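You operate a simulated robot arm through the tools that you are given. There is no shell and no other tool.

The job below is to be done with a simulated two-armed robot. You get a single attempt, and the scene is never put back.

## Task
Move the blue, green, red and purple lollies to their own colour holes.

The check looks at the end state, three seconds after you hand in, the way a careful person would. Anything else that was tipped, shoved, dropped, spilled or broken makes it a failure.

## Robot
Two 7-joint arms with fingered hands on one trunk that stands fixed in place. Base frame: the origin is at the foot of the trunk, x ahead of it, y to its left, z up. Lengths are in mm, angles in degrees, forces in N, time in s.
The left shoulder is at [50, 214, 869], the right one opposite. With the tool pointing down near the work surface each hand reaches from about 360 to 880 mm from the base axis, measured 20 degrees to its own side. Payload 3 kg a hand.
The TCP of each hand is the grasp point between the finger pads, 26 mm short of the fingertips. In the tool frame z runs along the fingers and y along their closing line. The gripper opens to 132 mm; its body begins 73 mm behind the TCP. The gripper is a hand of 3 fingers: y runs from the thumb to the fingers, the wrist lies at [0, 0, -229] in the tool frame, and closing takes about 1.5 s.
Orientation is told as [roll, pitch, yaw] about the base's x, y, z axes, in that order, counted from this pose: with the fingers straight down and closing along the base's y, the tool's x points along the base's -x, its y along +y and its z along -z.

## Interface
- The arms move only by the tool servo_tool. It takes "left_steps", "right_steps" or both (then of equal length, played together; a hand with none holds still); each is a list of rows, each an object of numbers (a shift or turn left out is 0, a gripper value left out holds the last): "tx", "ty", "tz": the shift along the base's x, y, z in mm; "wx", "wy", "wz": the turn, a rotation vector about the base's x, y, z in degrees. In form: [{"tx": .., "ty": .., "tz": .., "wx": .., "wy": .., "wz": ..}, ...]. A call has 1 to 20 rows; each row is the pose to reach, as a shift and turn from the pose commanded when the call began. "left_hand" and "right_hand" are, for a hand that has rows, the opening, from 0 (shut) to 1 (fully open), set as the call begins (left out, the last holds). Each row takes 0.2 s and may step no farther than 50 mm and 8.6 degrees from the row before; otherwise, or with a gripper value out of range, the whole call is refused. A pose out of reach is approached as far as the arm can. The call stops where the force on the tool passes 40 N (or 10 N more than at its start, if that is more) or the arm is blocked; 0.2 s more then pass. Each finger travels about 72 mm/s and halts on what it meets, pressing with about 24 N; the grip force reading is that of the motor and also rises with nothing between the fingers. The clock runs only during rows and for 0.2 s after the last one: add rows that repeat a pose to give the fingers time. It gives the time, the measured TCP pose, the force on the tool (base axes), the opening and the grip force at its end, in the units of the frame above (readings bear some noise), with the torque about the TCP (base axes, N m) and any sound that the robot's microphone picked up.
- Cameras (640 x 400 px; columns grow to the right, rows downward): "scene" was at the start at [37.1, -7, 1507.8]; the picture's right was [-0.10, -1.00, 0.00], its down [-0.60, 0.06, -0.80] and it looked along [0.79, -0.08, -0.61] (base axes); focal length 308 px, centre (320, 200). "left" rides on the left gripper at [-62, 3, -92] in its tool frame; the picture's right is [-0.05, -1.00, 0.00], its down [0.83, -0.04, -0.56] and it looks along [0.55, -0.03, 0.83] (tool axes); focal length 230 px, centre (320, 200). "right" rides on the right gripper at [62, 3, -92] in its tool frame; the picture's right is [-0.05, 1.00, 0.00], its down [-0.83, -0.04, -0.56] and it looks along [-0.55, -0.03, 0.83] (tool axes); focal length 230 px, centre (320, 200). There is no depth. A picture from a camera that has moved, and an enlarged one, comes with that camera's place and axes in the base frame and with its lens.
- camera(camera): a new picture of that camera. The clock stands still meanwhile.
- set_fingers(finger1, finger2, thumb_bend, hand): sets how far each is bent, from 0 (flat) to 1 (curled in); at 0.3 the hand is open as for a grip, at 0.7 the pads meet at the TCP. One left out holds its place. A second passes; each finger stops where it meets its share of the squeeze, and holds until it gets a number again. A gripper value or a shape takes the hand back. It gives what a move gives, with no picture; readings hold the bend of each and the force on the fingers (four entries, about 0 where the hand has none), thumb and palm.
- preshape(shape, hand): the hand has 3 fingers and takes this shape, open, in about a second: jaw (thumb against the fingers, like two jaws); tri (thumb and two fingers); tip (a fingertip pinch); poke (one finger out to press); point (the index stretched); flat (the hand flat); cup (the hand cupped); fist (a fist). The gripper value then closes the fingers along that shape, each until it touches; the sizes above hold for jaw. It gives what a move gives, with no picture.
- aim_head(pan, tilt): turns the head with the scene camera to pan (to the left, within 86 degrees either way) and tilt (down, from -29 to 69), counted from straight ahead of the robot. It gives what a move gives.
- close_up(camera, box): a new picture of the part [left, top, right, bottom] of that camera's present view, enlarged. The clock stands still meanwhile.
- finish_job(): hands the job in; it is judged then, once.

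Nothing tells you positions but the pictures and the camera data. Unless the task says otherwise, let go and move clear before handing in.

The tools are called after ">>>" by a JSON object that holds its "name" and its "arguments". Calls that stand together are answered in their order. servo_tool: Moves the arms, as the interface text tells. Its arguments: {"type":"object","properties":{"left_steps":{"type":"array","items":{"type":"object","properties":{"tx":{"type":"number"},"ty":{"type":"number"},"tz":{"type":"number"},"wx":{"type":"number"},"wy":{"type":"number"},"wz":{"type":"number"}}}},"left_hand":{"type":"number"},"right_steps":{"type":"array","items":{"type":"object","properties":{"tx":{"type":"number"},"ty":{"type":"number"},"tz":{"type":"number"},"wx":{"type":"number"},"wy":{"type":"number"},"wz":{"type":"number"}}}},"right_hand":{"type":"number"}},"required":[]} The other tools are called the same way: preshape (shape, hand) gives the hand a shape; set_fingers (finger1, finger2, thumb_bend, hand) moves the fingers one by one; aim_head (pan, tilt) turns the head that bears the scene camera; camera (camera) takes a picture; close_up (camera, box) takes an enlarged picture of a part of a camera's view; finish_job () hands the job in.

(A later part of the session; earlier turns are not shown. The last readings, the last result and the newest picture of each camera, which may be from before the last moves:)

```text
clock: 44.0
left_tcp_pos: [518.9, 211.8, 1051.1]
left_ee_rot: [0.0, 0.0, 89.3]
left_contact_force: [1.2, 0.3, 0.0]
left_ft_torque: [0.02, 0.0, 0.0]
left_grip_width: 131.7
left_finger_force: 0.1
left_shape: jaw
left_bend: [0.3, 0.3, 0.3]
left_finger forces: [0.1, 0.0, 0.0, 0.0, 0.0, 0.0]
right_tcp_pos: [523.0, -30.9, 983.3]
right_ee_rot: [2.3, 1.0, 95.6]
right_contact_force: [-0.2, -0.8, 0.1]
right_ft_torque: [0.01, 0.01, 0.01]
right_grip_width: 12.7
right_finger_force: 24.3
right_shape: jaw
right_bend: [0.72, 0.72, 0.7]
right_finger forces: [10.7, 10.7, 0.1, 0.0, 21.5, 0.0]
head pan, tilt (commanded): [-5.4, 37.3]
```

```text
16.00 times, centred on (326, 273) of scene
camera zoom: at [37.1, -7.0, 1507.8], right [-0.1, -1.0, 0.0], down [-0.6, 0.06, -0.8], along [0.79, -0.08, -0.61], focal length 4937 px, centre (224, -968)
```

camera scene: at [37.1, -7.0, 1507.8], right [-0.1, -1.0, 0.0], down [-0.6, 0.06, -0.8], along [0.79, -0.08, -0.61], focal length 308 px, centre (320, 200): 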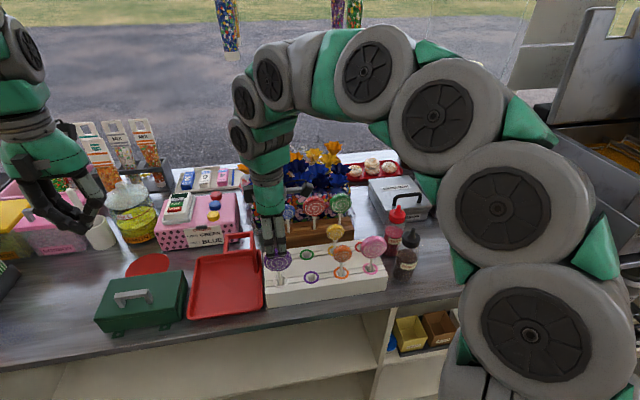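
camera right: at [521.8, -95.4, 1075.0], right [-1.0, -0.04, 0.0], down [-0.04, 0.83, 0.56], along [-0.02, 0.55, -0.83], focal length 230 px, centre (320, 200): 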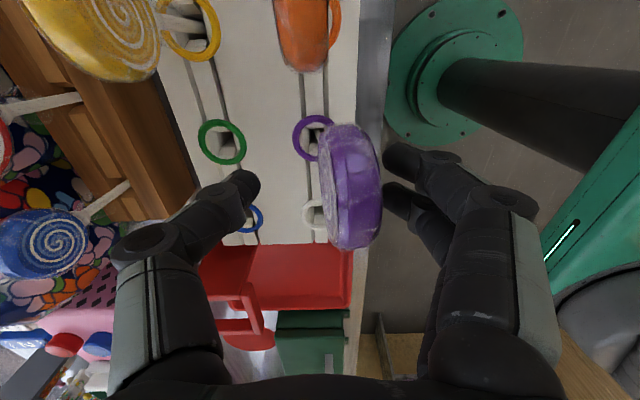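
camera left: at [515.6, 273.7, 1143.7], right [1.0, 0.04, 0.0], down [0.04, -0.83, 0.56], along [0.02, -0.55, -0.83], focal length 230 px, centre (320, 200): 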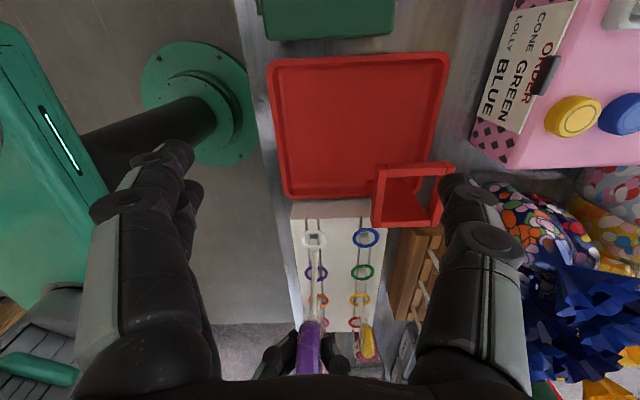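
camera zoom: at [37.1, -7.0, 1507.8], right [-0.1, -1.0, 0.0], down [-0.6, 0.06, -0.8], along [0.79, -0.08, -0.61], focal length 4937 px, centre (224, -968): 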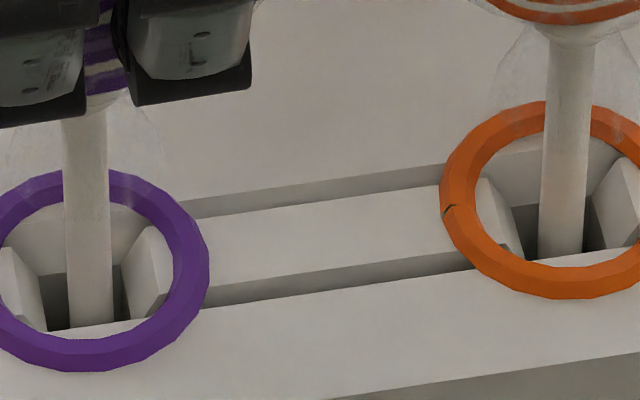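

The stick is now vertical to within about 0.3° in both views. I'll lower in small steps to feel for the hole's floor.

>>> {"name": "servo_tool", "arguments": {"right_steps": [{"tz": -1}, {"tz": -1}]}}

>>> {"name": "servo_tool", "arguments": {"right_steps": [{"tz": -1}, {"tz": -1}]}}

>>> {"name": "servo_tool", "arguments": {"right_steps": [{"tz": -1}, {"tz": -1}]}}

```text
clock: 44.6
left_tcp_pos: [518.0, 213.4, 1050.0]
left_ee_rot: [0.1, -0.1, 89.4]
left_contact_force: [0.0, 0.5, -0.2]
left_ft_torque: [0.03, -0.03, 0.0]
left_grip_width: 131.8
left_finger_force: 0.1
left_shape: jaw
left_bend: [0.3, 0.3, 0.3]
left_finger forces: [0.1, 0.1, 0.0, 0.0, 0.0, 0.1]
right_tcp_pos: [522.4, -31.7, 983.9]
right_ee_rot: [2.2, 0.9, 95.6]
right_contact_force: [-0.5, 0.7, 2.1]
right_ft_torque: [-0.02, -0.01, -0.01]
right_grip_width: 12.8
right_finger_force: 23.8
right_shape: jaw
right_bend: [0.72, 0.72, 0.7]
right_finger forces: [11.0, 11.2, 0.0, 0.1, 22.1, 0.1]
head pan, tilt (commanded): [-5.4, 37.3]
```

```text
clock: 45.2
left_tcp_pos: [517.4, 213.2, 1051.4]
left_ee_rot: [-0.1, 0.0, 89.5]
left_contact_force: [-0.5, -0.4, -0.8]
left_ft_torque: [0.01, -0.01, 0.0]
left_grip_width: 132.1
left_finger_force: 0.0
left_shape: jaw
left_bend: [0.3, 0.3, 0.3]
left_finger forces: [0.1, 0.0, 0.0, 0.0, 0.1, 0.0]
right_tcp_pos: [522.0, -32.5, 983.3]
right_ee_rot: [2.3, 1.0, 95.5]
right_contact_force: [0.6, 0.0, 13.7]
right_ft_torque: [-0.01, 0.02, -0.01]
right_grip_width: 13.3
right_finger_force: 24.1
right_shape: jaw
right_bend: [0.72, 0.72, 0.7]
right_finger forces: [12.7, 12.8, 0.1, 0.0, 25.5, 0.0]
head pan, tilt (commanded): [-5.4, 37.3]
```

```text
clock: 45.8
left_tcp_pos: [517.5, 213.5, 1051.1]
left_ee_rot: [0.1, 0.0, 89.5]
left_contact_force: [-0.4, 0.5, 0.2]
left_ft_torque: [0.01, -0.06, 0.03]
left_grip_width: 131.8
left_finger_force: 0.0
left_shape: jaw
left_bend: [0.3, 0.3, 0.3]
left_finger forces: [0.0, 0.0, 0.0, 0.0, 0.1, 0.0]
right_tcp_pos: [522.7, -31.7, 981.5]
right_ee_rot: [2.3, 0.9, 95.5]
right_contact_force: [0.0, -0.4, 26.7]
right_ft_torque: [-0.01, 0.03, -0.01]
right_grip_width: 14.1
right_finger_force: 23.6
right_shape: jaw
right_bend: [0.72, 0.72, 0.71]
right_finger forces: [14.5, 14.6, 0.1, 0.0, 29.2, 0.1]
head pan, tilt (commanded): [-5.4, 37.3]
```

The floor is found (force rises at about 0.8 mm). I'll back off so it just rests on the floor and recheck verticality.

>>> {"name": "servo_tool", "arguments": {"right_steps": [{"tz": 1}, {"tz": 2.1}, {"tz": 2.1}]}}

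>>> {"name": "close_up", "arguments": {"camera": "left", "box": [308, 266, 340, 298]}}

>>> {"name": "close_up", "arguments": {"camera": "scene", "box": [312, 262, 340, 284]}}

```text
clock: 46.6
left_tcp_pos: [518.2, 212.8, 1050.1]
left_ee_rot: [-0.1, 0.0, 89.5]
left_contact_force: [-0.6, 0.9, -0.4]
left_ft_torque: [-0.03, 0.02, 0.0]
left_grip_width: 131.9
left_finger_force: 0.0
left_shape: jaw
left_bend: [0.3, 0.3, 0.3]
left_finger forces: [0.0, 0.0, 0.0, 0.0, 0.1, 0.1]
right_tcp_pos: [522.3, -32.3, 982.7]
right_ee_rot: [2.4, 1.0, 95.5]
right_contact_force: [0.2, 0.1, 1.6]
right_ft_torque: [0.01, 0.01, -0.02]
right_grip_width: 13.5
right_finger_force: 24.0
right_shape: jaw
right_bend: [0.72, 0.72, 0.71]
right_finger forces: [12.2, 12.3, 0.0, 0.0, 24.3, 0.0]
head pan, tilt (commanded): [-5.4, 37.3]
```

```text
12.50 times, centred on (324, 282) of left
camera zoom: at [515.6, 273.7, 1143.8], right [1.0, 0.04, 0.0], down [0.04, -0.83, 0.56], along [0.02, -0.55, -0.83], focal length 2876 px, centre (270, -825)
```

zoom: 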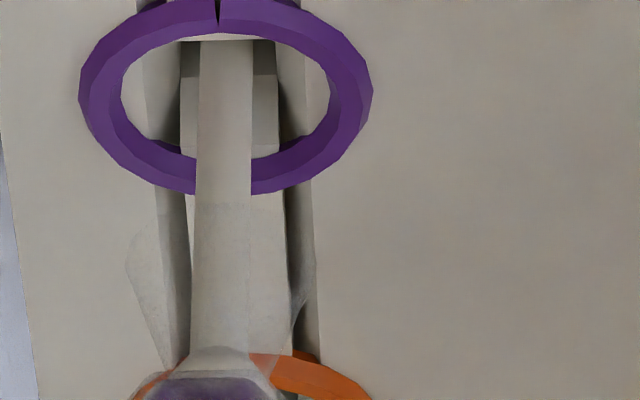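

```text
16.00 times, centred on (326, 273) of scene
camera zoom: at [37.1, -7.0, 1507.8], right [-0.1, -1.0, 0.0], down [-0.6, 0.06, -0.8], along [0.79, -0.08, -0.61], focal length 4937 px, centre (224, -968)
```

zoom: 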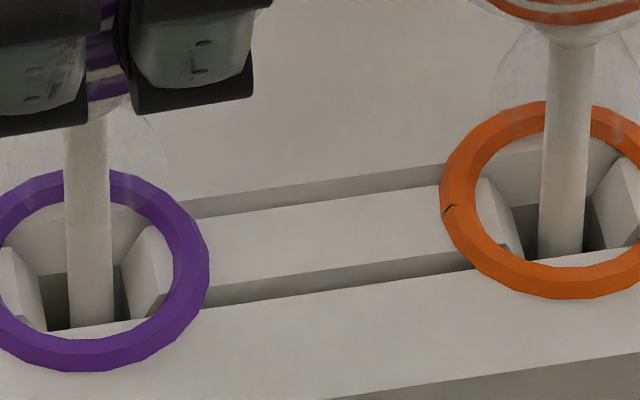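

Nearly perfect. A final 0.4° trim, then I'll open only a few millimetres so the fingers can catch it if it tips.

>>> {"name": "servo_tool", "arguments": {"right_steps": [{"tx": 0.9, "wy": 0.4}, {"tx": 0.9, "wy": 0.4}]}}

>>> {"name": "servo_tool", "arguments": {"right_steps": [{"tz": 0}, {"tz": 0}, {"tz": 0}], "right_hand": 0.17}}

>>> {"name": "close_up", "arguments": {"camera": "left", "box": [300, 260, 350, 310]}}

>>> {"name": "close_up", "arguments": {"camera": "scene", "box": [312, 262, 340, 284]}}

>>> {"name": "close_up", "arguments": {"camera": "right", "box": [240, 80, 400, 270]}}

```text
clock: 47.2
left_tcp_pos: [518.4, 212.0, 1049.3]
left_ee_rot: [0.0, 0.0, 89.4]
left_contact_force: [-0.1, -0.3, 0.5]
left_ft_torque: [0.0, 0.04, 0.0]
left_grip_width: 132.1
left_finger_force: 0.1
left_shape: jaw
left_bend: [0.3, 0.3, 0.3]
left_finger forces: [0.0, 0.0, 0.1, 0.1, 0.0, 0.0]
right_tcp_pos: [522.8, -31.5, 983.5]
right_ee_rot: [2.7, 0.8, 95.5]
right_contact_force: [-0.5, -0.1, 0.7]
right_ft_torque: [0.0, 0.0, 0.03]
right_grip_width: 13.6
right_finger_force: 23.9
right_shape: jaw
right_bend: [0.72, 0.72, 0.71]
right_finger forces: [11.9, 12.0, 0.1, 0.0, 23.8, 0.0]
head pan, tilt (commanded): [-5.4, 37.3]
```

```text
clock: 48.0
left_tcp_pos: [518.4, 212.3, 1050.3]
left_ee_rot: [-0.1, -0.1, 89.6]
left_contact_force: [-0.8, 0.4, -0.2]
left_ft_torque: [0.02, 0.0, 0.0]
left_grip_width: 132.3
left_finger_force: 0.1
left_shape: jaw
left_bend: [0.3, 0.3, 0.3]
left_finger forces: [0.1, 0.1, 0.0, 0.1, 0.0, 0.1]
right_tcp_pos: [521.9, -31.7, 983.4]
right_ee_rot: [2.6, 0.9, 95.5]
right_contact_force: [-0.2, 0.7, 0.7]
right_ft_torque: [-0.01, 0.0, 0.0]
right_grip_width: 22.0
right_finger_force: 0.1
right_shape: jaw
right_bend: [0.73, 0.73, 0.7]
right_finger forces: [0.0, 0.1, 0.0, 0.0, 0.1, 0.1]
head pan, tilt (commanded): [-5.4, 37.3]
```

```text
8.00 times, centred on (325, 285) of left
camera zoom: at [515.6, 273.8, 1143.8], right [1.0, 0.04, 0.0], down [0.04, -0.83, 0.56], along [0.02, -0.55, -0.83], focal length 1841 px, centre (280, -480)
```

zoom: 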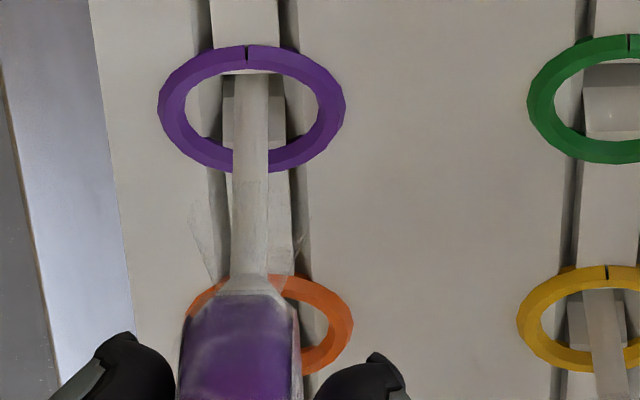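

```text
16.00 times, centred on (326, 273) of scene
camera zoom: at [37.1, -7.0, 1507.8], right [-0.1, -1.0, 0.0], down [-0.6, 0.06, -0.8], along [0.79, -0.08, -0.61], focal length 4937 px, centre (224, -968)
```

zoom: 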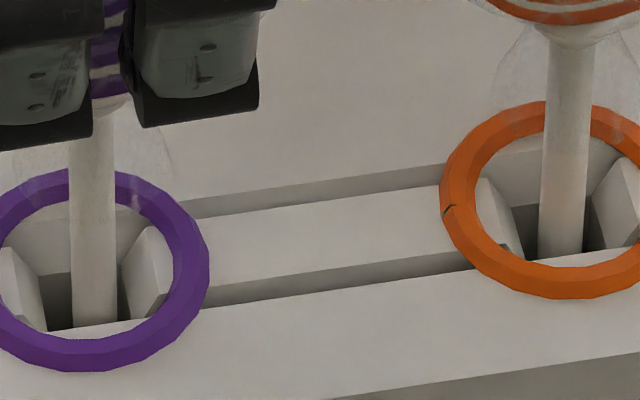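

```text
2.11 times, centred on (320, 175) of right
camera zoom: at [529.5, -92.3, 1075.4], right [-1.0, -0.04, 0.05], down [-0.01, 0.84, 0.54], along [-0.06, 0.54, -0.84], focal length 484 px, centre (320, 253)
```

zoom: 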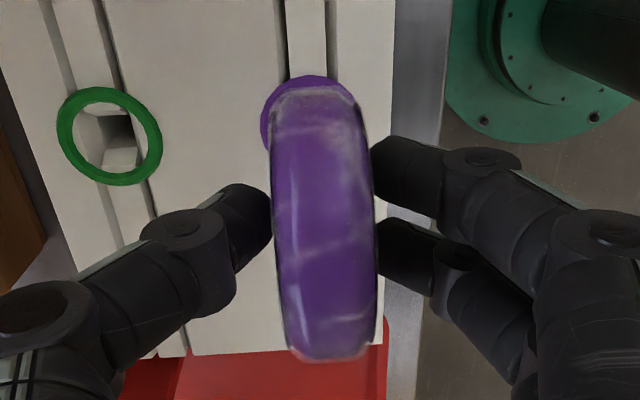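

It seems to stand on its own with a small gap on both sides. I'll wait a second to see if it stays.

>>> {"name": "servo_tool", "arguments": {"right_steps": [{"tz": 0}, {"tz": 0}, {"tz": 0}, {"tz": 0}, {"tz": 0}]}}

>>> {"name": "close_up", "arguments": {"camera": "left", "box": [300, 260, 350, 310]}}

>>> {"name": "close_up", "arguments": {"camera": "right", "box": [240, 80, 400, 270]}}

```text
clock: 49.2
left_tcp_pos: [518.2, 212.0, 1051.1]
left_ee_rot: [0.0, 0.0, 89.4]
left_contact_force: [-0.1, -0.2, -0.1]
left_ft_torque: [0.0, 0.0, 0.01]
left_grip_width: 131.9
left_finger_force: 0.1
left_shape: jaw
left_bend: [0.3, 0.3, 0.3]
left_finger forces: [0.0, 0.0, 0.0, 0.0, 0.0, 0.0]
right_tcp_pos: [522.6, -31.5, 982.6]
right_ee_rot: [2.7, 0.9, 95.5]
right_contact_force: [-0.1, -0.1, 0.4]
right_ft_torque: [0.0, 0.02, -0.01]
right_grip_width: 22.6
right_finger_force: 0.1
right_shape: jaw
right_bend: [0.73, 0.73, 0.7]
right_finger forces: [0.0, 0.0, 0.0, 0.0, 0.0, 0.0]
head pan, tilt (commanded): [-5.4, 37.3]
```

```text
8.00 times, centred on (325, 285) of left
camera zoom: at [515.6, 273.7, 1143.8], right [1.0, 0.04, 0.0], down [0.04, -0.83, 0.56], along [0.02, -0.55, -0.83], focal length 1841 px, centre (280, -480)
```

zoom: 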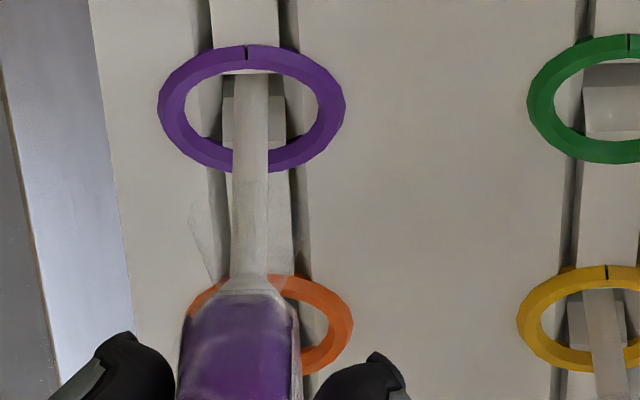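

```text
2.11 times, centred on (320, 175) of right
camera zoom: at [529.5, -92.3, 1075.4], right [-1.0, -0.04, 0.05], down [-0.01, 0.84, 0.54], along [-0.06, 0.54, -0.84], focal length 484 px, centre (320, 253)
```

zoom: 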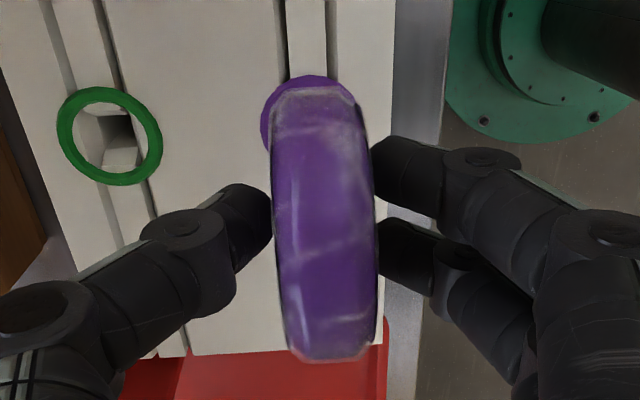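

Steady. Opening wider now and checking again.

>>> {"name": "servo_tool", "arguments": {"right_steps": [{"tz": 0}, {"tz": 0}, {"tz": 0}, {"tz": 0}, {"tz": 0}], "right_hand": 0.5}}

>>> {"name": "close_up", "arguments": {"camera": "left", "box": [300, 260, 350, 310]}}

>>> {"name": "close_up", "arguments": {"camera": "right", "box": [240, 80, 400, 270]}}

```text
clock: 50.4
left_tcp_pos: [517.5, 212.1, 1049.9]
left_ee_rot: [-0.1, 0.1, 89.5]
left_contact_force: [-1.2, 0.4, 0.3]
left_ft_torque: [-0.03, -0.01, 0.01]
left_grip_width: 132.2
left_finger_force: 0.1
left_shape: jaw
left_bend: [0.3, 0.3, 0.3]
left_finger forces: [0.1, 0.0, 0.1, 0.1, 0.0, 0.0]
right_tcp_pos: [523.1, -32.0, 982.1]
right_ee_rot: [2.7, 1.0, 95.5]
right_contact_force: [-0.1, -0.3, 0.2]
right_ft_torque: [0.01, 0.01, 0.01]
right_grip_width: 65.3
right_finger_force: 0.1
right_shape: jaw
right_bend: [0.73, 0.73, 0.7]
right_finger forces: [0.0, 0.0, 0.1, 0.1, 0.0, 0.0]
head pan, tilt (commanded): [-5.4, 37.3]
```

```text
8.00 times, centred on (325, 285) of left
camera zoom: at [515.6, 273.8, 1143.7], right [1.0, 0.04, 0.0], down [0.04, -0.83, 0.56], along [0.02, -0.55, -0.83], focal length 1841 px, centre (280, -480)
```

zoom: 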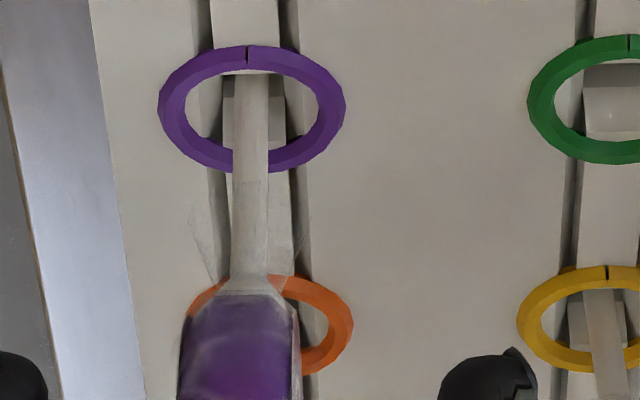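

```text
2.11 times, centred on (320, 175) of right
camera zoom: at [529.5, -92.3, 1075.4], right [-1.0, -0.04, 0.05], down [-0.01, 0.84, 0.54], along [-0.06, 0.54, -0.84], focal length 484 px, centre (320, 253)
```

zoom: 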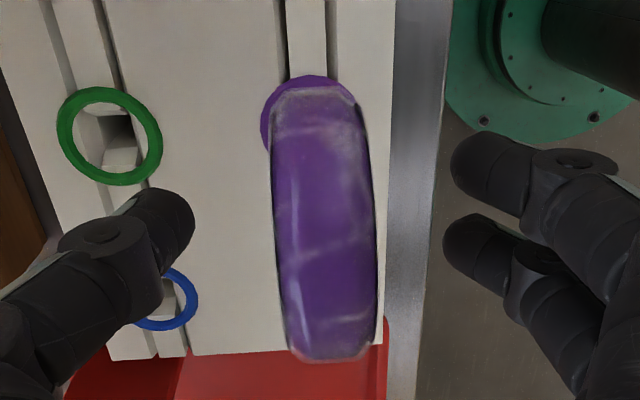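

Purple now stands upright and free in the purple hole. I'll lift the right hand clear, undo the small tilt, then turn it to yaw ≈ -25° and move to a standoff in front of the blue lolly.

>>> {"name": "servo_tool", "arguments": {"right_steps": [{"tz": 15}, {"tz": 40}, {"tz": 70}, {"tz": 100}, {"tz": 100, "wx": 1.2, "wy": -2.6}]}}

>>> {"name": "servo_tool", "arguments": {"right_steps": [{"wz": -8.2}, {"wz": -16.4}, {"wz": -24.6}, {"wz": -32.8, "tx": 5, "ty": 5}, {"wz": -41, "tx": 15, "ty": 10}, {"wz": -49.2, "tx": 25, "ty": 20}, {"wz": -57.4, "tx": 35, "ty": 30}, {"wz": -65.6, "tx": 45, "ty": 40}, {"wz": -73.8, "tx": 55, "ty": 50}, {"wz": -82, "tx": 65, "ty": 58}, {"wz": -90.2, "tx": 75, "ty": 65}, {"wz": -98.4, "tx": 85, "ty": 70}, {"wz": -106.6, "tx": 95, "ty": 73}, {"wz": -114.8, "tx": 105, "ty": 76}, {"wz": -120.5, "tx": 115, "ty": 77}, {"wz": -120.5, "tx": 115, "ty": 77}], "right_hand": 0.22}}

>>> {"name": "camera", "arguments": {"camera": "right"}}

>>> {"name": "camera", "arguments": {"camera": "scene"}}

```text
clock: 51.6
left_tcp_pos: [517.2, 213.0, 1049.9]
left_ee_rot: [-0.1, 0.1, 89.5]
left_contact_force: [-0.1, 0.5, 0.7]
left_ft_torque: [-0.01, -0.02, -0.01]
left_grip_width: 131.8
left_finger_force: 0.0
left_shape: jaw
left_bend: [0.3, 0.3, 0.3]
left_finger forces: [0.0, 0.0, 0.1, 0.0, 0.1, 0.0]
right_tcp_pos: [521.9, -32.4, 1081.5]
right_ee_rot: [0.0, 0.0, 95.6]
right_contact_force: [0.2, -0.3, 0.5]
right_ft_torque: [0.02, 0.02, 0.01]
right_grip_width: 65.4
right_finger_force: 0.0
right_shape: jaw
right_bend: [0.73, 0.73, 0.7]
right_finger forces: [0.1, 0.0, 0.0, 0.1, 0.0, 0.1]
head pan, tilt (commanded): [-5.4, 37.3]
```

```text
clock: 55.0
left_tcp_pos: [518.0, 212.2, 1050.9]
left_ee_rot: [0.0, 0.0, 89.5]
left_contact_force: [1.4, -0.5, 0.8]
left_ft_torque: [-0.01, -0.01, -0.02]
left_grip_width: 131.9
left_finger_force: 0.1
left_shape: jaw
left_bend: [0.3, 0.3, 0.3]
left_finger forces: [0.1, 0.1, 0.0, 0.0, 0.0, 0.0]
right_tcp_pos: [638.5, 44.5, 1083.2]
right_ee_rot: [0.0, 0.0, -25.1]
right_contact_force: [0.6, -0.8, -0.7]
right_ft_torque: [-0.01, 0.02, 0.01]
right_grip_width: 29.5
right_finger_force: 0.0
right_shape: jaw
right_bend: [0.73, 0.73, 0.7]
right_finger forces: [0.0, 0.0, 0.0, 0.0, 0.0, 0.0]
head pan, tilt (commanded): [-5.4, 37.3]
```

```text
taken
camera right: at [583.1, 73.1, 1174.5], right [0.47, 0.88, 0.0], down [0.73, -0.39, 0.55], along [0.49, -0.26, -0.83], focal length 230 px, centre (320, 200)
```

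right: 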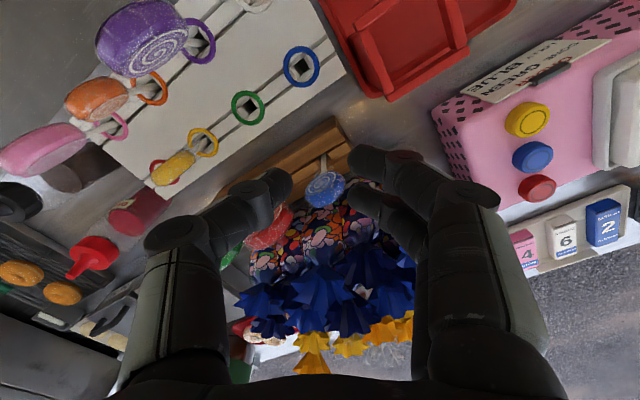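

```text
taken
camera scene: at [37.1, -7.0, 1507.8], right [-0.1, -1.0, 0.0], down [-0.6, 0.06, -0.8], along [0.79, -0.08, -0.61], focal length 308 px, centre (320, 200)
```

scene: 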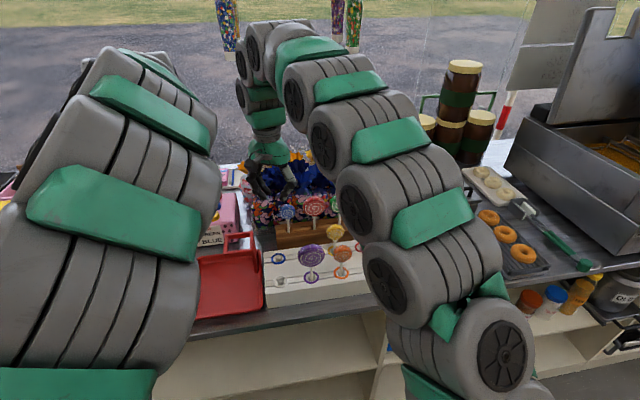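

The blue lolly projects exactly where I estimated it (696,18.5). The tray handle stands to about z 950 near (647,117), so I'll use a tight 21 mm opening, a 10° forward tilt to stay clear of the flowers, and a standoff of about 50 mm.

>>> {"name": "servo_tool", "arguments": {"right_steps": [{"tx": 5, "ty": -3, "wy": -5}, {"tx": 9.5, "ty": -4.8, "wy": -10}, {"tx": 9.5, "ty": -4.8, "wy": -10}], "right_hand": 0.16}}

>>> {"name": "servo_tool", "arguments": {"right_steps": [{"tz": -25}, {"tz": -55}, {"tz": -85}, {"tz": -85}]}}

>>> {"name": "camera", "arguments": {"camera": "right"}}

>>> {"name": "close_up", "arguments": {"camera": "scene", "box": [220, 150, 360, 290]}}

>>> {"name": "camera", "arguments": {"camera": "left"}}

```text
clock: 55.8
left_tcp_pos: [518.2, 211.4, 1050.5]
left_ee_rot: [0.0, 0.1, 89.5]
left_contact_force: [-0.4, 0.6, 0.5]
left_ft_torque: [0.01, -0.02, 0.0]
left_grip_width: 131.8
left_finger_force: 0.0
left_shape: jaw
left_bend: [0.3, 0.3, 0.3]
left_finger forces: [0.1, 0.0, 0.1, 0.0, 0.0, 0.0]
right_tcp_pos: [648.1, 41.0, 1082.0]
right_ee_rot: [4.3, -9.0, -25.4]
right_contact_force: [-0.1, -0.1, -0.3]
right_ft_torque: [0.03, -0.01, 0.02]
right_grip_width: 21.3
right_finger_force: 0.0
right_shape: jaw
right_bend: [0.73, 0.73, 0.7]
right_finger forces: [0.0, 0.0, 0.1, 0.0, 0.1, 0.0]
head pan, tilt (commanded): [-5.4, 37.3]
```

```text
clock: 56.8
left_tcp_pos: [517.0, 212.6, 1050.9]
left_ee_rot: [0.0, 0.0, 89.4]
left_contact_force: [-0.9, 0.8, -0.1]
left_ft_torque: [-0.01, -0.01, 0.01]
left_grip_width: 131.9
left_finger_force: 0.0
left_shape: jaw
left_bend: [0.3, 0.3, 0.3]
left_finger forces: [0.1, 0.0, 0.0, 0.0, 0.1, 0.1]
right_tcp_pos: [647.8, 40.0, 997.5]
right_ee_rot: [4.3, -9.0, -25.3]
right_contact_force: [0.2, -0.6, -1.1]
right_ft_torque: [0.02, 0.0, 0.01]
right_grip_width: 21.5
right_finger_force: 0.1
right_shape: jaw
right_bend: [0.73, 0.73, 0.7]
right_finger forces: [0.0, 0.0, 0.1, 0.0, 0.0, 0.0]
head pan, tilt (commanded): [-5.4, 37.3]
```

```text
taken
camera right: at [577.4, 67.9, 1078.6], right [0.46, 0.88, 0.08], down [0.63, -0.39, 0.67], along [0.63, -0.26, -0.73], focal length 230 px, centre (320, 200)
```

right: 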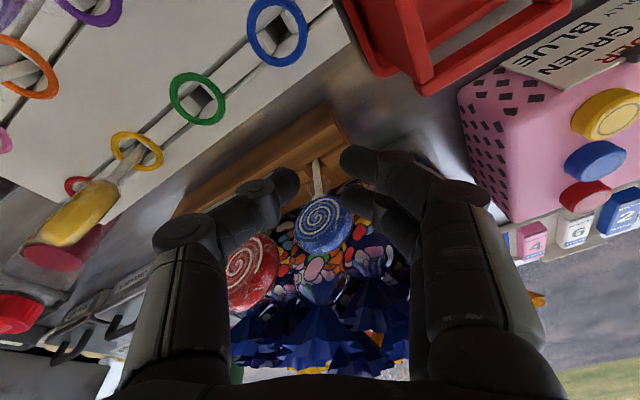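

```text
2.86 times, centred on (290, 220) of scene
camera zoom: at [37.1, -7.0, 1507.8], right [-0.1, -1.0, 0.0], down [-0.6, 0.06, -0.8], along [0.79, -0.08, -0.61], focal length 882 px, centre (406, 143)
```

zoom: 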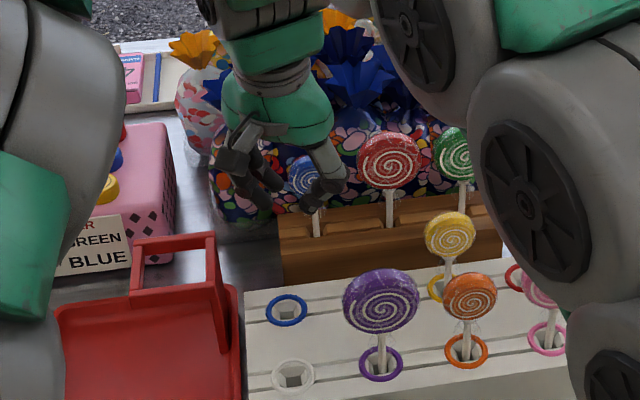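

```text
taken
camera left: at [515.6, 273.7, 1143.8], right [1.0, 0.04, 0.0], down [0.04, -0.83, 0.56], along [0.02, -0.55, -0.83], focal length 230 px, centre (320, 200)
```

left: 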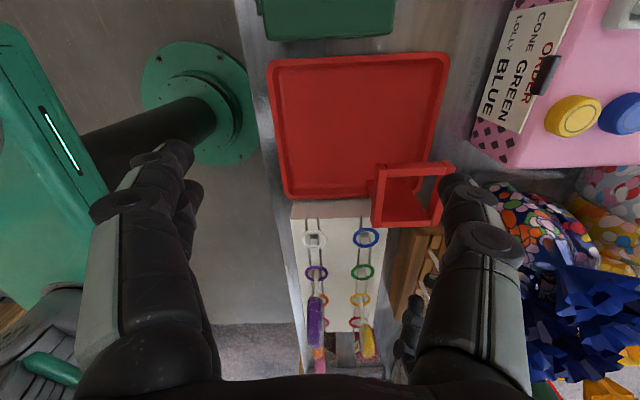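

Alignment looks right, with the blue stick on the hand's centre plane and clear of everything. Descending to stick height, then I'll check again before sliding in.

>>> {"name": "servo_tool", "arguments": {"right_steps": [{"tz": -22}, {"tz": -44}, {"tz": -66}, {"tz": -66}]}}

>>> {"name": "camera", "arguments": {"camera": "right"}}

>>> {"name": "close_up", "arguments": {"camera": "right", "box": [220, 100, 420, 300]}}

```text
clock: 57.8
left_tcp_pos: [517.3, 211.9, 1050.9]
left_ee_rot: [0.0, 0.0, 89.4]
left_contact_force: [0.5, -0.8, 0.4]
left_ft_torque: [-0.01, 0.03, -0.01]
left_grip_width: 132.1
left_finger_force: 0.0
left_shape: jaw
left_bend: [0.3, 0.3, 0.3]
left_finger forces: [0.0, 0.0, 0.0, 0.1, 0.0, 0.0]
right_tcp_pos: [647.3, 39.5, 931.6]
right_ee_rot: [4.2, -9.1, -25.2]
right_contact_force: [-0.6, -0.6, 0.3]
right_ft_torque: [0.0, -0.01, -0.05]
right_grip_width: 21.4
right_finger_force: 0.1
right_shape: jaw
right_bend: [0.73, 0.73, 0.7]
right_finger forces: [0.0, 0.0, 0.0, 0.0, 0.0, 0.0]
head pan, tilt (commanded): [-5.4, 37.3]
```

```text
taken
camera right: at [577.5, 68.2, 1012.2], right [0.46, 0.88, 0.08], down [0.63, -0.39, 0.67], along [0.63, -0.26, -0.73], focal length 230 px, centre (320, 200)
```

right: 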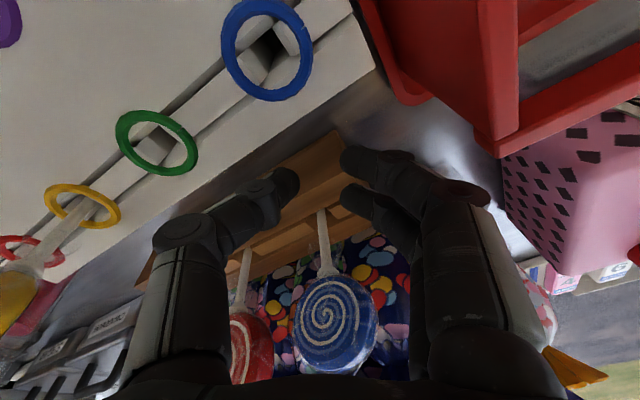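

```text
2.00 times, centred on (320, 200) of right
camera zoom: at [577.5, 68.2, 1012.2], right [0.46, 0.88, 0.08], down [0.63, -0.39, 0.67], along [0.63, -0.26, -0.73], focal length 460 px, centre (320, 200)
```

zoom: 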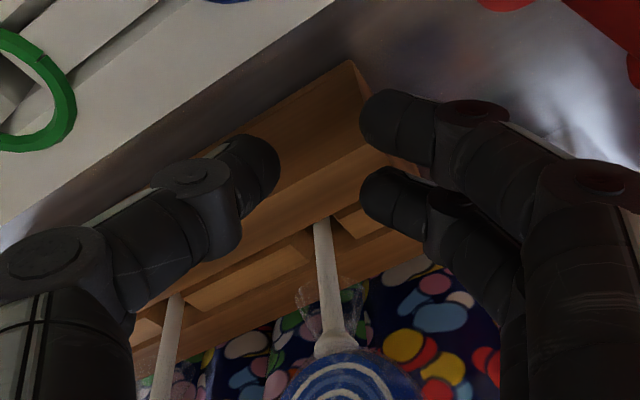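

The stick lies centred between the thumb and fingers. Sliding in along the hand's axis in two stages.

>>> {"name": "servo_tool", "arguments": {"right_steps": [{"tx": 9, "ty": -4.2}, {"tx": 18, "ty": -8.4}, {"tx": 27, "ty": -12.7}, {"tx": 34, "ty": -16}, {"tx": 34, "ty": -16}]}}

>>> {"name": "camera", "arguments": {"camera": "right"}}

>>> {"name": "close_up", "arguments": {"camera": "scene", "box": [220, 150, 360, 290]}}

```text
clock: 59.0
left_tcp_pos: [518.0, 212.7, 1050.6]
left_ee_rot: [0.0, 0.0, 89.5]
left_contact_force: [-0.5, -0.6, 0.3]
left_ft_torque: [-0.02, 0.04, -0.03]
left_grip_width: 131.8
left_finger_force: 0.0
left_shape: jaw
left_bend: [0.3, 0.3, 0.3]
left_finger forces: [0.1, 0.0, 0.0, 0.0, 0.0, 0.1]
right_tcp_pos: [681.7, 24.1, 931.9]
right_ee_rot: [4.3, -9.1, -25.2]
right_contact_force: [-1.0, -0.4, 0.4]
right_ft_torque: [-0.01, 0.03, 0.0]
right_grip_width: 21.3
right_finger_force: 0.0
right_shape: jaw
right_bend: [0.73, 0.73, 0.7]
right_finger forces: [0.0, 0.0, 0.1, 0.0, 0.1, 0.0]
head pan, tilt (commanded): [-5.4, 37.3]
```

```text
taken
camera right: at [611.0, 51.9, 1012.7], right [0.46, 0.88, 0.08], down [0.63, -0.39, 0.67], along [0.63, -0.26, -0.73], focal length 230 px, centre (320, 200)
```

right: 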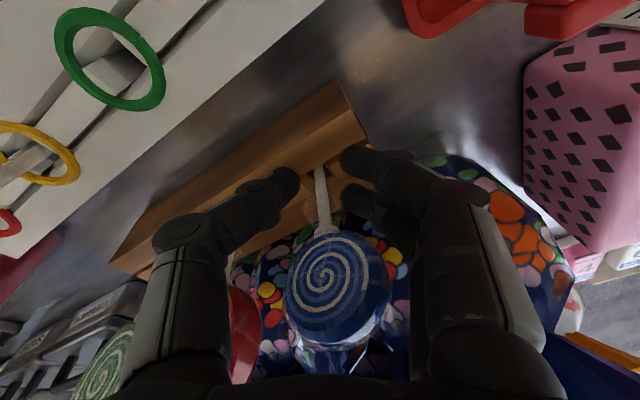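

```text
2.86 times, centred on (290, 220) of scene
camera zoom: at [37.1, -7.0, 1507.8], right [-0.1, -1.0, 0.0], down [-0.6, 0.06, -0.8], along [0.79, -0.08, -0.61], focal length 882 px, centre (406, 143)
```

zoom: 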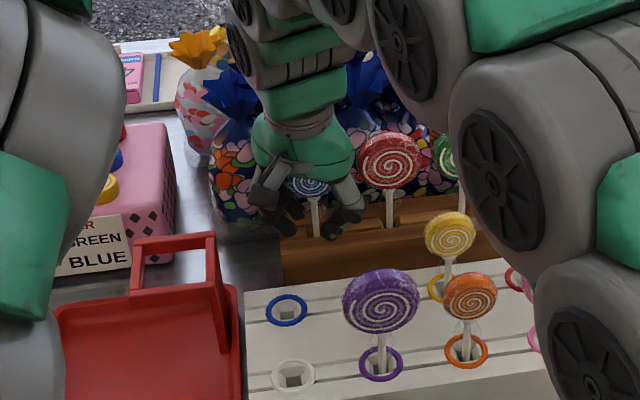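

>>> {"name": "servo_tool", "arguments": {"right_steps": [{"tx": 6, "ty": -2.7}, {"tx": 11.7, "ty": -5.2}, {"tx": 11.7, "ty": -5.2}]}}

>>> {"name": "close_up", "arguments": {"camera": "right", "box": [220, 100, 420, 300]}}

>>> {"name": "close_up", "arguments": {"camera": "left", "box": [370, 230, 480, 400]}}

>>> {"name": "close_up", "arguments": {"camera": "scene", "box": [250, 170, 360, 260]}}

```text
clock: 59.8
left_tcp_pos: [517.5, 212.1, 1050.2]
left_ee_rot: [0.0, 0.0, 89.4]
left_contact_force: [-0.2, 0.2, 0.0]
left_ft_torque: [-0.06, 0.02, 0.01]
left_grip_width: 132.0
left_finger_force: 0.1
left_shape: jaw
left_bend: [0.3, 0.3, 0.3]
left_finger forces: [0.1, 0.0, 0.1, 0.1, 0.0, 0.1]
right_tcp_pos: [692.3, 19.1, 931.5]
right_ee_rot: [4.3, -9.0, -25.3]
right_contact_force: [0.3, 0.0, -0.1]
right_ft_torque: [0.01, -0.02, 0.0]
right_grip_width: 21.8
right_finger_force: 0.0
right_shape: jaw
right_bend: [0.73, 0.73, 0.7]
right_finger forces: [0.0, 0.1, 0.0, 0.0, 0.0, 0.1]
head pan, tilt (commanded): [-5.4, 37.3]
```

```text
2.00 times, centred on (320, 200) of right
camera zoom: at [622.8, 47.1, 1012.3], right [0.46, 0.88, 0.08], down [0.63, -0.39, 0.67], along [0.63, -0.26, -0.73], focal length 460 px, centre (320, 200)
```

zoom: 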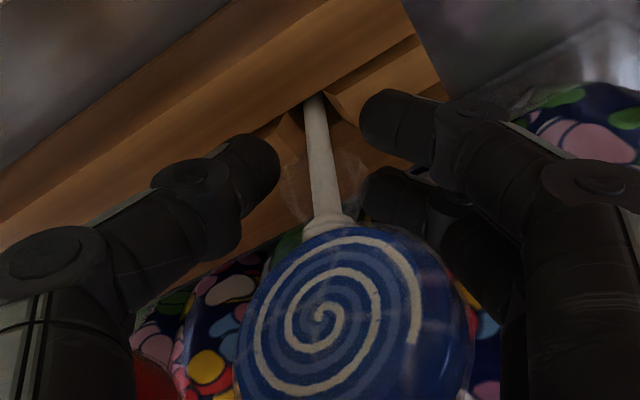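

```text
2.35 times, centred on (425, 315) of left
camera zoom: at [515.6, 273.7, 1143.8], right [1.0, 0.04, 0.0], down [0.04, -0.83, 0.56], along [0.02, -0.55, -0.83], focal length 541 px, centre (73, -71)
```

zoom: 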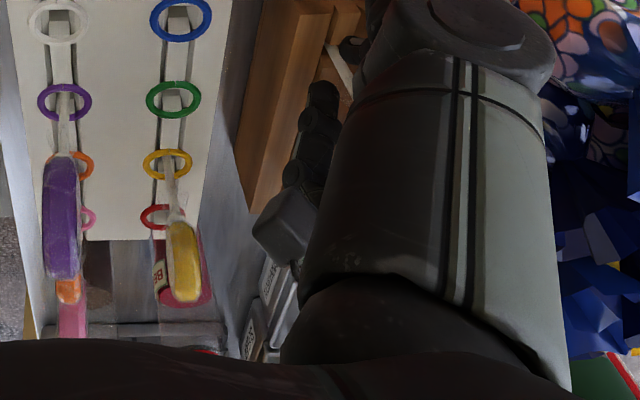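

```text
4.44 times, centred on (305, 215) of scene
camera zoom: at [37.1, -7.0, 1507.8], right [-0.1, -1.0, 0.0], down [-0.6, 0.06, -0.8], along [0.79, -0.08, -0.61], focal length 1371 px, centre (387, 133)
```

zoom: 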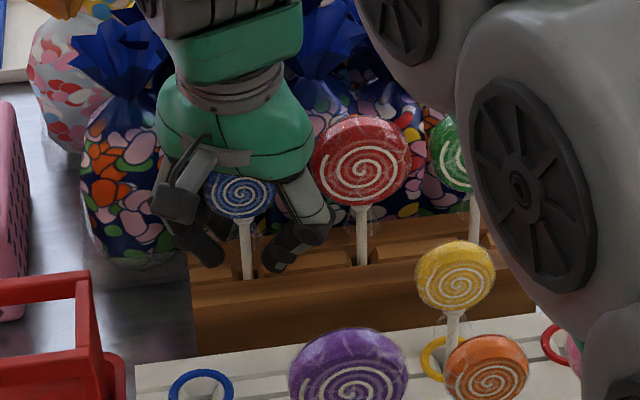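

The stick runs right between the thumb and fingertips. Closing the pinch.

>>> {"name": "servo_tool", "arguments": {"right_steps": [{"tz": 0}, {"tz": 0}, {"tz": 0}, {"tz": 0}, {"tz": 0}], "right_hand": 0.0}}

>>> {"name": "close_up", "arguments": {"camera": "right", "box": [220, 100, 420, 300]}}

>>> {"name": "close_up", "arguments": {"camera": "scene", "box": [250, 170, 360, 260]}}

```text
clock: 61.0
left_tcp_pos: [517.0, 213.0, 1050.6]
left_ee_rot: [-0.1, -0.1, 89.4]
left_contact_force: [-0.3, 0.5, 0.1]
left_ft_torque: [-0.02, -0.01, 0.0]
left_grip_width: 131.6
left_finger_force: 0.1
left_shape: jaw
left_bend: [0.3, 0.3, 0.3]
left_finger forces: [0.0, 0.0, 0.0, 0.0, 0.0, 0.0]
right_tcp_pos: [692.0, 19.3, 932.7]
right_ee_rot: [4.3, -9.0, -25.2]
right_contact_force: [-0.4, -4.5, -1.4]
right_ft_torque: [-0.39, 0.08, -0.02]
right_grip_width: 0.1
right_finger_force: 24.1
right_shape: jaw
right_bend: [0.65, 0.64, 0.69]
right_finger forces: [4.1, 2.0, 0.0, 0.0, 22.7, 0.0]
head pan, tilt (commanded): [-5.4, 37.3]
```

```text
2.00 times, centred on (320, 200) of right
camera zoom: at [622.7, 47.0, 1012.3], right [0.46, 0.88, 0.08], down [0.63, -0.39, 0.67], along [0.63, -0.26, -0.73], focal length 460 px, centre (320, 200)
```

zoom: 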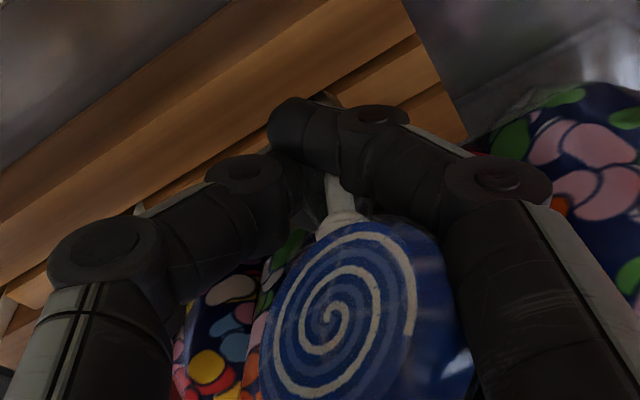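

```text
4.44 times, centred on (305, 215) of scene
camera zoom: at [37.1, -7.1, 1507.8], right [-0.1, -1.0, 0.0], down [-0.6, 0.06, -0.8], along [0.79, -0.08, -0.61], focal length 1371 px, centre (387, 133)
```

zoom: 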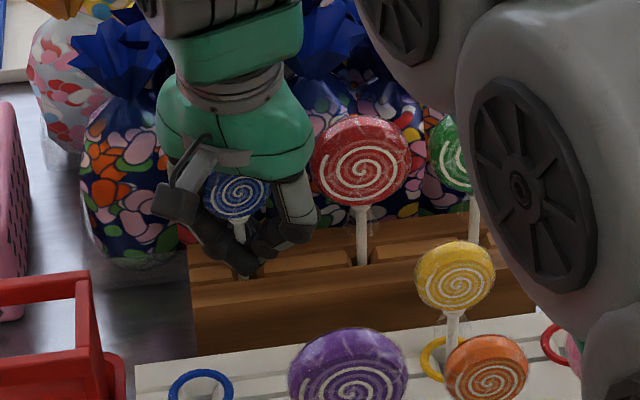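

The thin stick slipped into the gap between the two fingers, so the pinch isn't sound. I'll open at once. The wide disc rim will seat properly across the two fingers, so I'll switch to gripping the rim with a forward-tilted hand.

>>> {"name": "servo_tool", "arguments": {"right_steps": [{"tz": 0}, {"tz": 0}, {"tz": 0}], "right_hand": 0.16}}

>>> {"name": "close_up", "arguments": {"camera": "right", "box": [220, 100, 420, 300]}}

>>> {"name": "close_up", "arguments": {"camera": "scene", "box": [250, 170, 360, 260]}}

```text
clock: 61.8
left_tcp_pos: [517.4, 212.8, 1050.8]
left_ee_rot: [0.1, 0.0, 89.4]
left_contact_force: [-0.4, 0.3, -0.3]
left_ft_torque: [-0.01, -0.03, 0.0]
left_grip_width: 132.1
left_finger_force: 0.0
left_shape: jaw
left_bend: [0.3, 0.3, 0.3]
left_finger forces: [0.1, 0.0, 0.1, 0.1, 0.1, 0.0]
right_tcp_pos: [693.3, 19.6, 932.1]
right_ee_rot: [4.3, -9.1, -25.2]
right_contact_force: [-1.0, -0.4, 0.7]
right_ft_torque: [0.0, 0.0, 0.0]
right_grip_width: 20.6
right_finger_force: 0.0
right_shape: jaw
right_bend: [0.72, 0.72, 0.7]
right_finger forces: [0.1, 0.0, 0.0, 0.0, 0.0, 0.1]
head pan, tilt (commanded): [-5.4, 37.3]
```

```text
2.00 times, centred on (320, 200) of right
camera zoom: at [622.7, 47.3, 1012.4], right [0.46, 0.88, 0.08], down [0.63, -0.39, 0.67], along [0.63, -0.26, -0.73], focal length 460 px, centre (320, 200)
```

zoom: 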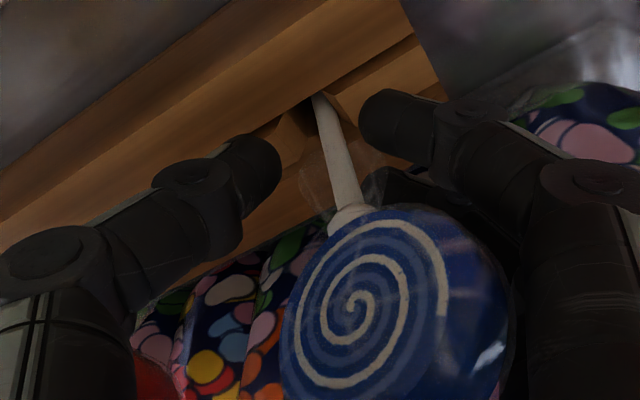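

```text
4.44 times, centred on (305, 215) of scene
camera zoom: at [37.1, -7.0, 1507.8], right [-0.09, -1.0, 0.0], down [-0.6, 0.06, -0.8], along [0.79, -0.08, -0.61], focal length 1371 px, centre (387, 133)
```

zoom: 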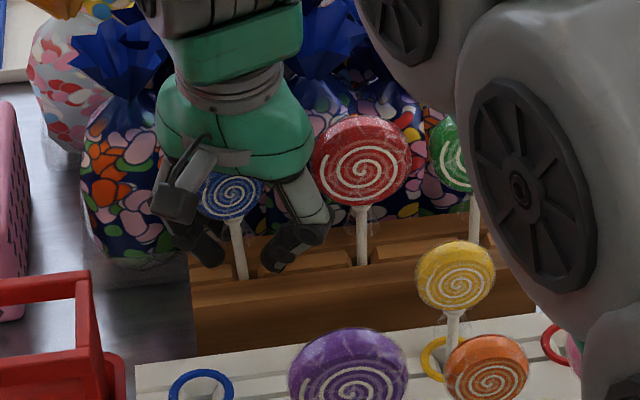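

The blue lolly now leans a little towards the fingers, and the block hasn't moved. I'll back out along the same line and rise.

>>> {"name": "servo_tool", "arguments": {"right_steps": [{"tx": -5, "ty": 2.3}, {"tx": -12, "ty": 5.6}, {"tx": -20, "ty": 9.3}, {"tx": -30, "ty": 14}, {"tx": -40, "ty": 18.7}, {"tx": -52, "ty": 24.3}, {"tx": -52, "ty": 24.3}]}}

>>> {"name": "camera", "arguments": {"camera": "right"}}

>>> {"name": "close_up", "arguments": {"camera": "scene", "box": [250, 170, 360, 260]}}

```text
clock: 63.4
left_tcp_pos: [517.9, 211.9, 1050.5]
left_ee_rot: [-0.1, -0.1, 89.5]
left_contact_force: [0.1, 0.2, -0.1]
left_ft_torque: [0.0, 0.01, 0.0]
left_grip_width: 131.8
left_finger_force: 0.1
left_shape: jaw
left_bend: [0.3, 0.3, 0.3]
left_finger forces: [0.0, 0.1, 0.0, 0.0, 0.0, 0.0]
right_tcp_pos: [641.6, 44.7, 932.4]
right_ee_rot: [4.3, -9.1, -25.3]
right_contact_force: [-0.6, -0.8, -0.2]
right_ft_torque: [0.02, 0.0, 0.02]
right_grip_width: 20.8
right_finger_force: 0.1
right_shape: jaw
right_bend: [0.72, 0.72, 0.7]
right_finger forces: [0.0, 0.0, 0.0, 0.0, 0.1, 0.0]
head pan, tilt (commanded): [-5.4, 37.3]
```

```text
taken
camera right: at [570.8, 72.0, 1012.8], right [0.46, 0.88, 0.08], down [0.63, -0.39, 0.67], along [0.63, -0.26, -0.73], focal length 230 px, centre (320, 200)
```

right: 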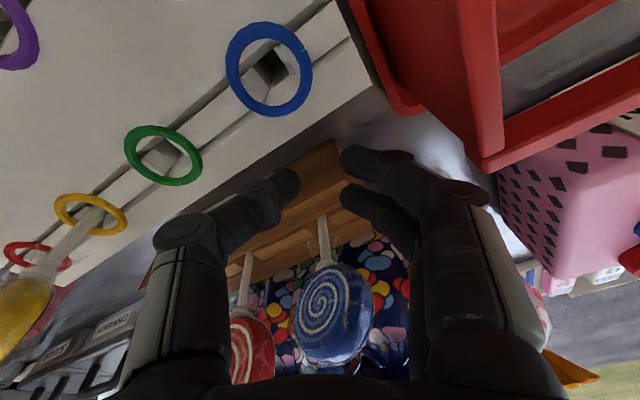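

```text
4.44 times, centred on (305, 215) of scene
camera zoom: at [37.1, -7.0, 1507.8], right [-0.1, -1.0, 0.0], down [-0.6, 0.06, -0.8], along [0.79, -0.08, -0.61], focal length 1371 px, centre (387, 133)
```

zoom: 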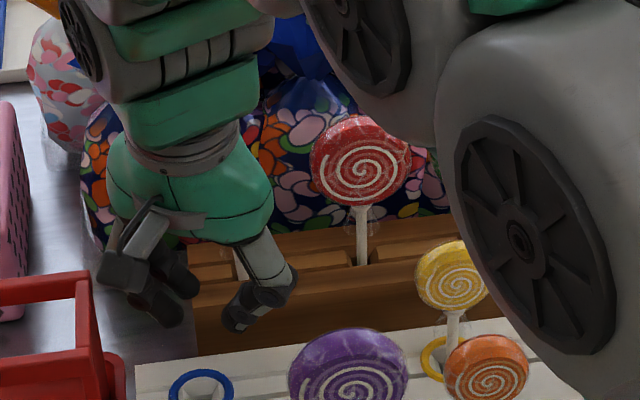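

>>> {"name": "servo_tool", "arguments": {"right_steps": [{"tz": 35}, {"tz": 80}, {"tz": 125}, {"tz": 135, "wy": 5}, {"tz": 135, "wy": 10}]}}

>>> {"name": "servo_tool", "arguments": {"right_steps": [{"wz": 6.5}, {"wz": 13}, {"wz": 19.3}, {"wz": 19.3}], "right_hand": 0.46}}

>>> {"name": "servo_tool", "arguments": {"right_steps": [{"wy": -7}, {"wy": -14}, {"wy": -20}, {"wy": -20}]}}

>>> {"name": "camera", "arguments": {"camera": "right"}}

>>> {"name": "close_up", "arguments": {"camera": "scene", "box": [230, 150, 370, 270]}}

```text
clock: 64.6
left_tcp_pos: [517.1, 212.5, 1050.4]
left_ee_rot: [0.1, -0.1, 89.4]
left_contact_force: [0.2, 0.8, -0.6]
left_ft_torque: [-0.01, -0.03, -0.01]
left_grip_width: 131.5
left_finger_force: 0.0
left_shape: jaw
left_bend: [0.3, 0.3, 0.3]
left_finger forces: [0.1, 0.0, 0.0, 0.0, 0.0, 0.0]
right_tcp_pos: [642.1, 43.2, 1068.3]
right_ee_rot: [0.0, 0.0, -25.0]
right_contact_force: [-0.8, -0.1, -0.3]
right_ft_torque: [-0.02, 0.02, -0.01]
right_grip_width: 21.1
right_finger_force: 0.2
right_shape: jaw
right_bend: [0.72, 0.72, 0.7]
right_finger forces: [0.1, 0.0, 0.0, 0.0, 0.0, 0.1]
head pan, tilt (commanded): [-5.4, 37.3]
```

```text
clock: 65.6
left_tcp_pos: [517.8, 212.0, 1050.0]
left_ee_rot: [0.0, -0.1, 89.5]
left_contact_force: [0.4, 0.7, -0.6]
left_ft_torque: [0.0, 0.0, 0.01]
left_grip_width: 131.7
left_finger_force: 0.0
left_shape: jaw
left_bend: [0.3, 0.3, 0.3]
left_finger forces: [0.0, 0.0, 0.0, 0.0, 0.0, 0.0]
right_tcp_pos: [641.5, 43.1, 1067.5]
right_ee_rot: [0.1, 0.0, -5.6]
right_contact_force: [-0.3, 0.7, -0.3]
right_ft_torque: [0.0, -0.01, 0.02]
right_grip_width: 60.2
right_finger_force: 0.1
right_shape: jaw
right_bend: [0.73, 0.73, 0.7]
right_finger forces: [0.0, 0.0, 0.0, 0.0, 0.1, 0.0]
head pan, tilt (commanded): [-5.4, 37.3]
```

```text
clock: 66.6
left_tcp_pos: [518.0, 211.9, 1051.7]
left_ee_rot: [0.0, 0.0, 89.5]
left_contact_force: [0.6, -0.5, 0.2]
left_ft_torque: [-0.02, 0.03, 0.01]
left_grip_width: 132.1
left_finger_force: 0.0
left_shape: jaw
left_bend: [0.3, 0.3, 0.3]
left_finger forces: [0.1, 0.0, 0.0, 0.0, 0.0, 0.1]
right_tcp_pos: [641.1, 43.7, 1068.2]
right_ee_rot: [2.2, -19.9, -6.1]
right_contact_force: [0.1, -0.8, -0.5]
right_ft_torque: [0.01, 0.03, -0.03]
right_grip_width: 60.4
right_finger_force: 0.0
right_shape: jaw
right_bend: [0.73, 0.73, 0.7]
right_finger forces: [0.0, 0.0, 0.0, 0.0, 0.0, 0.1]
head pan, tilt (commanded): [-5.4, 37.3]
```

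```text
taken
camera right: at [551.9, 51.7, 1132.0], right [0.14, 0.99, 0.05], down [0.58, -0.13, 0.8], along [0.8, -0.08, -0.59], focal length 230 px, centre (320, 200)
```

right: 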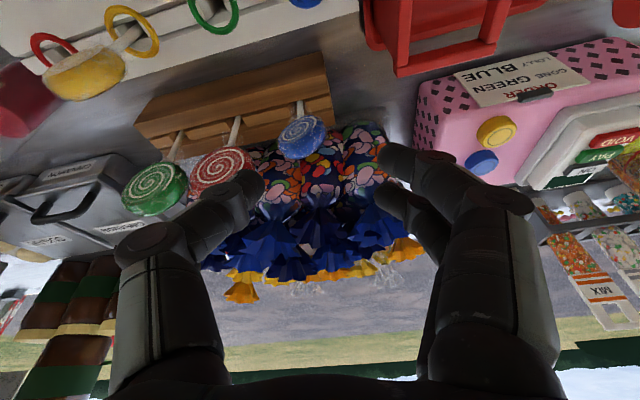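

```text
3.33 times, centred on (300, 210) of scene
camera zoom: at [37.1, -7.0, 1507.8], right [-0.1, -1.0, 0.0], down [-0.6, 0.06, -0.8], along [0.79, -0.08, -0.61], focal length 1028 px, centre (387, 167)
```

zoom: 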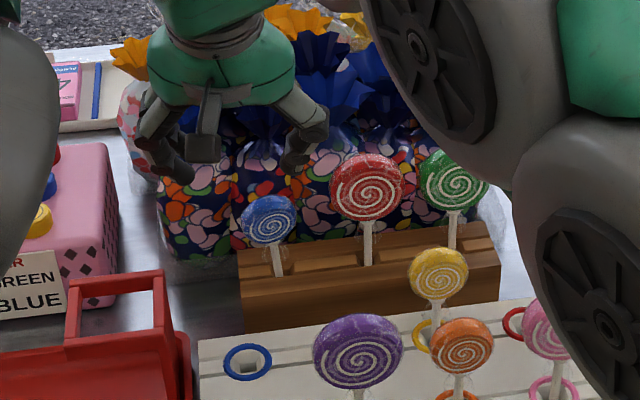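

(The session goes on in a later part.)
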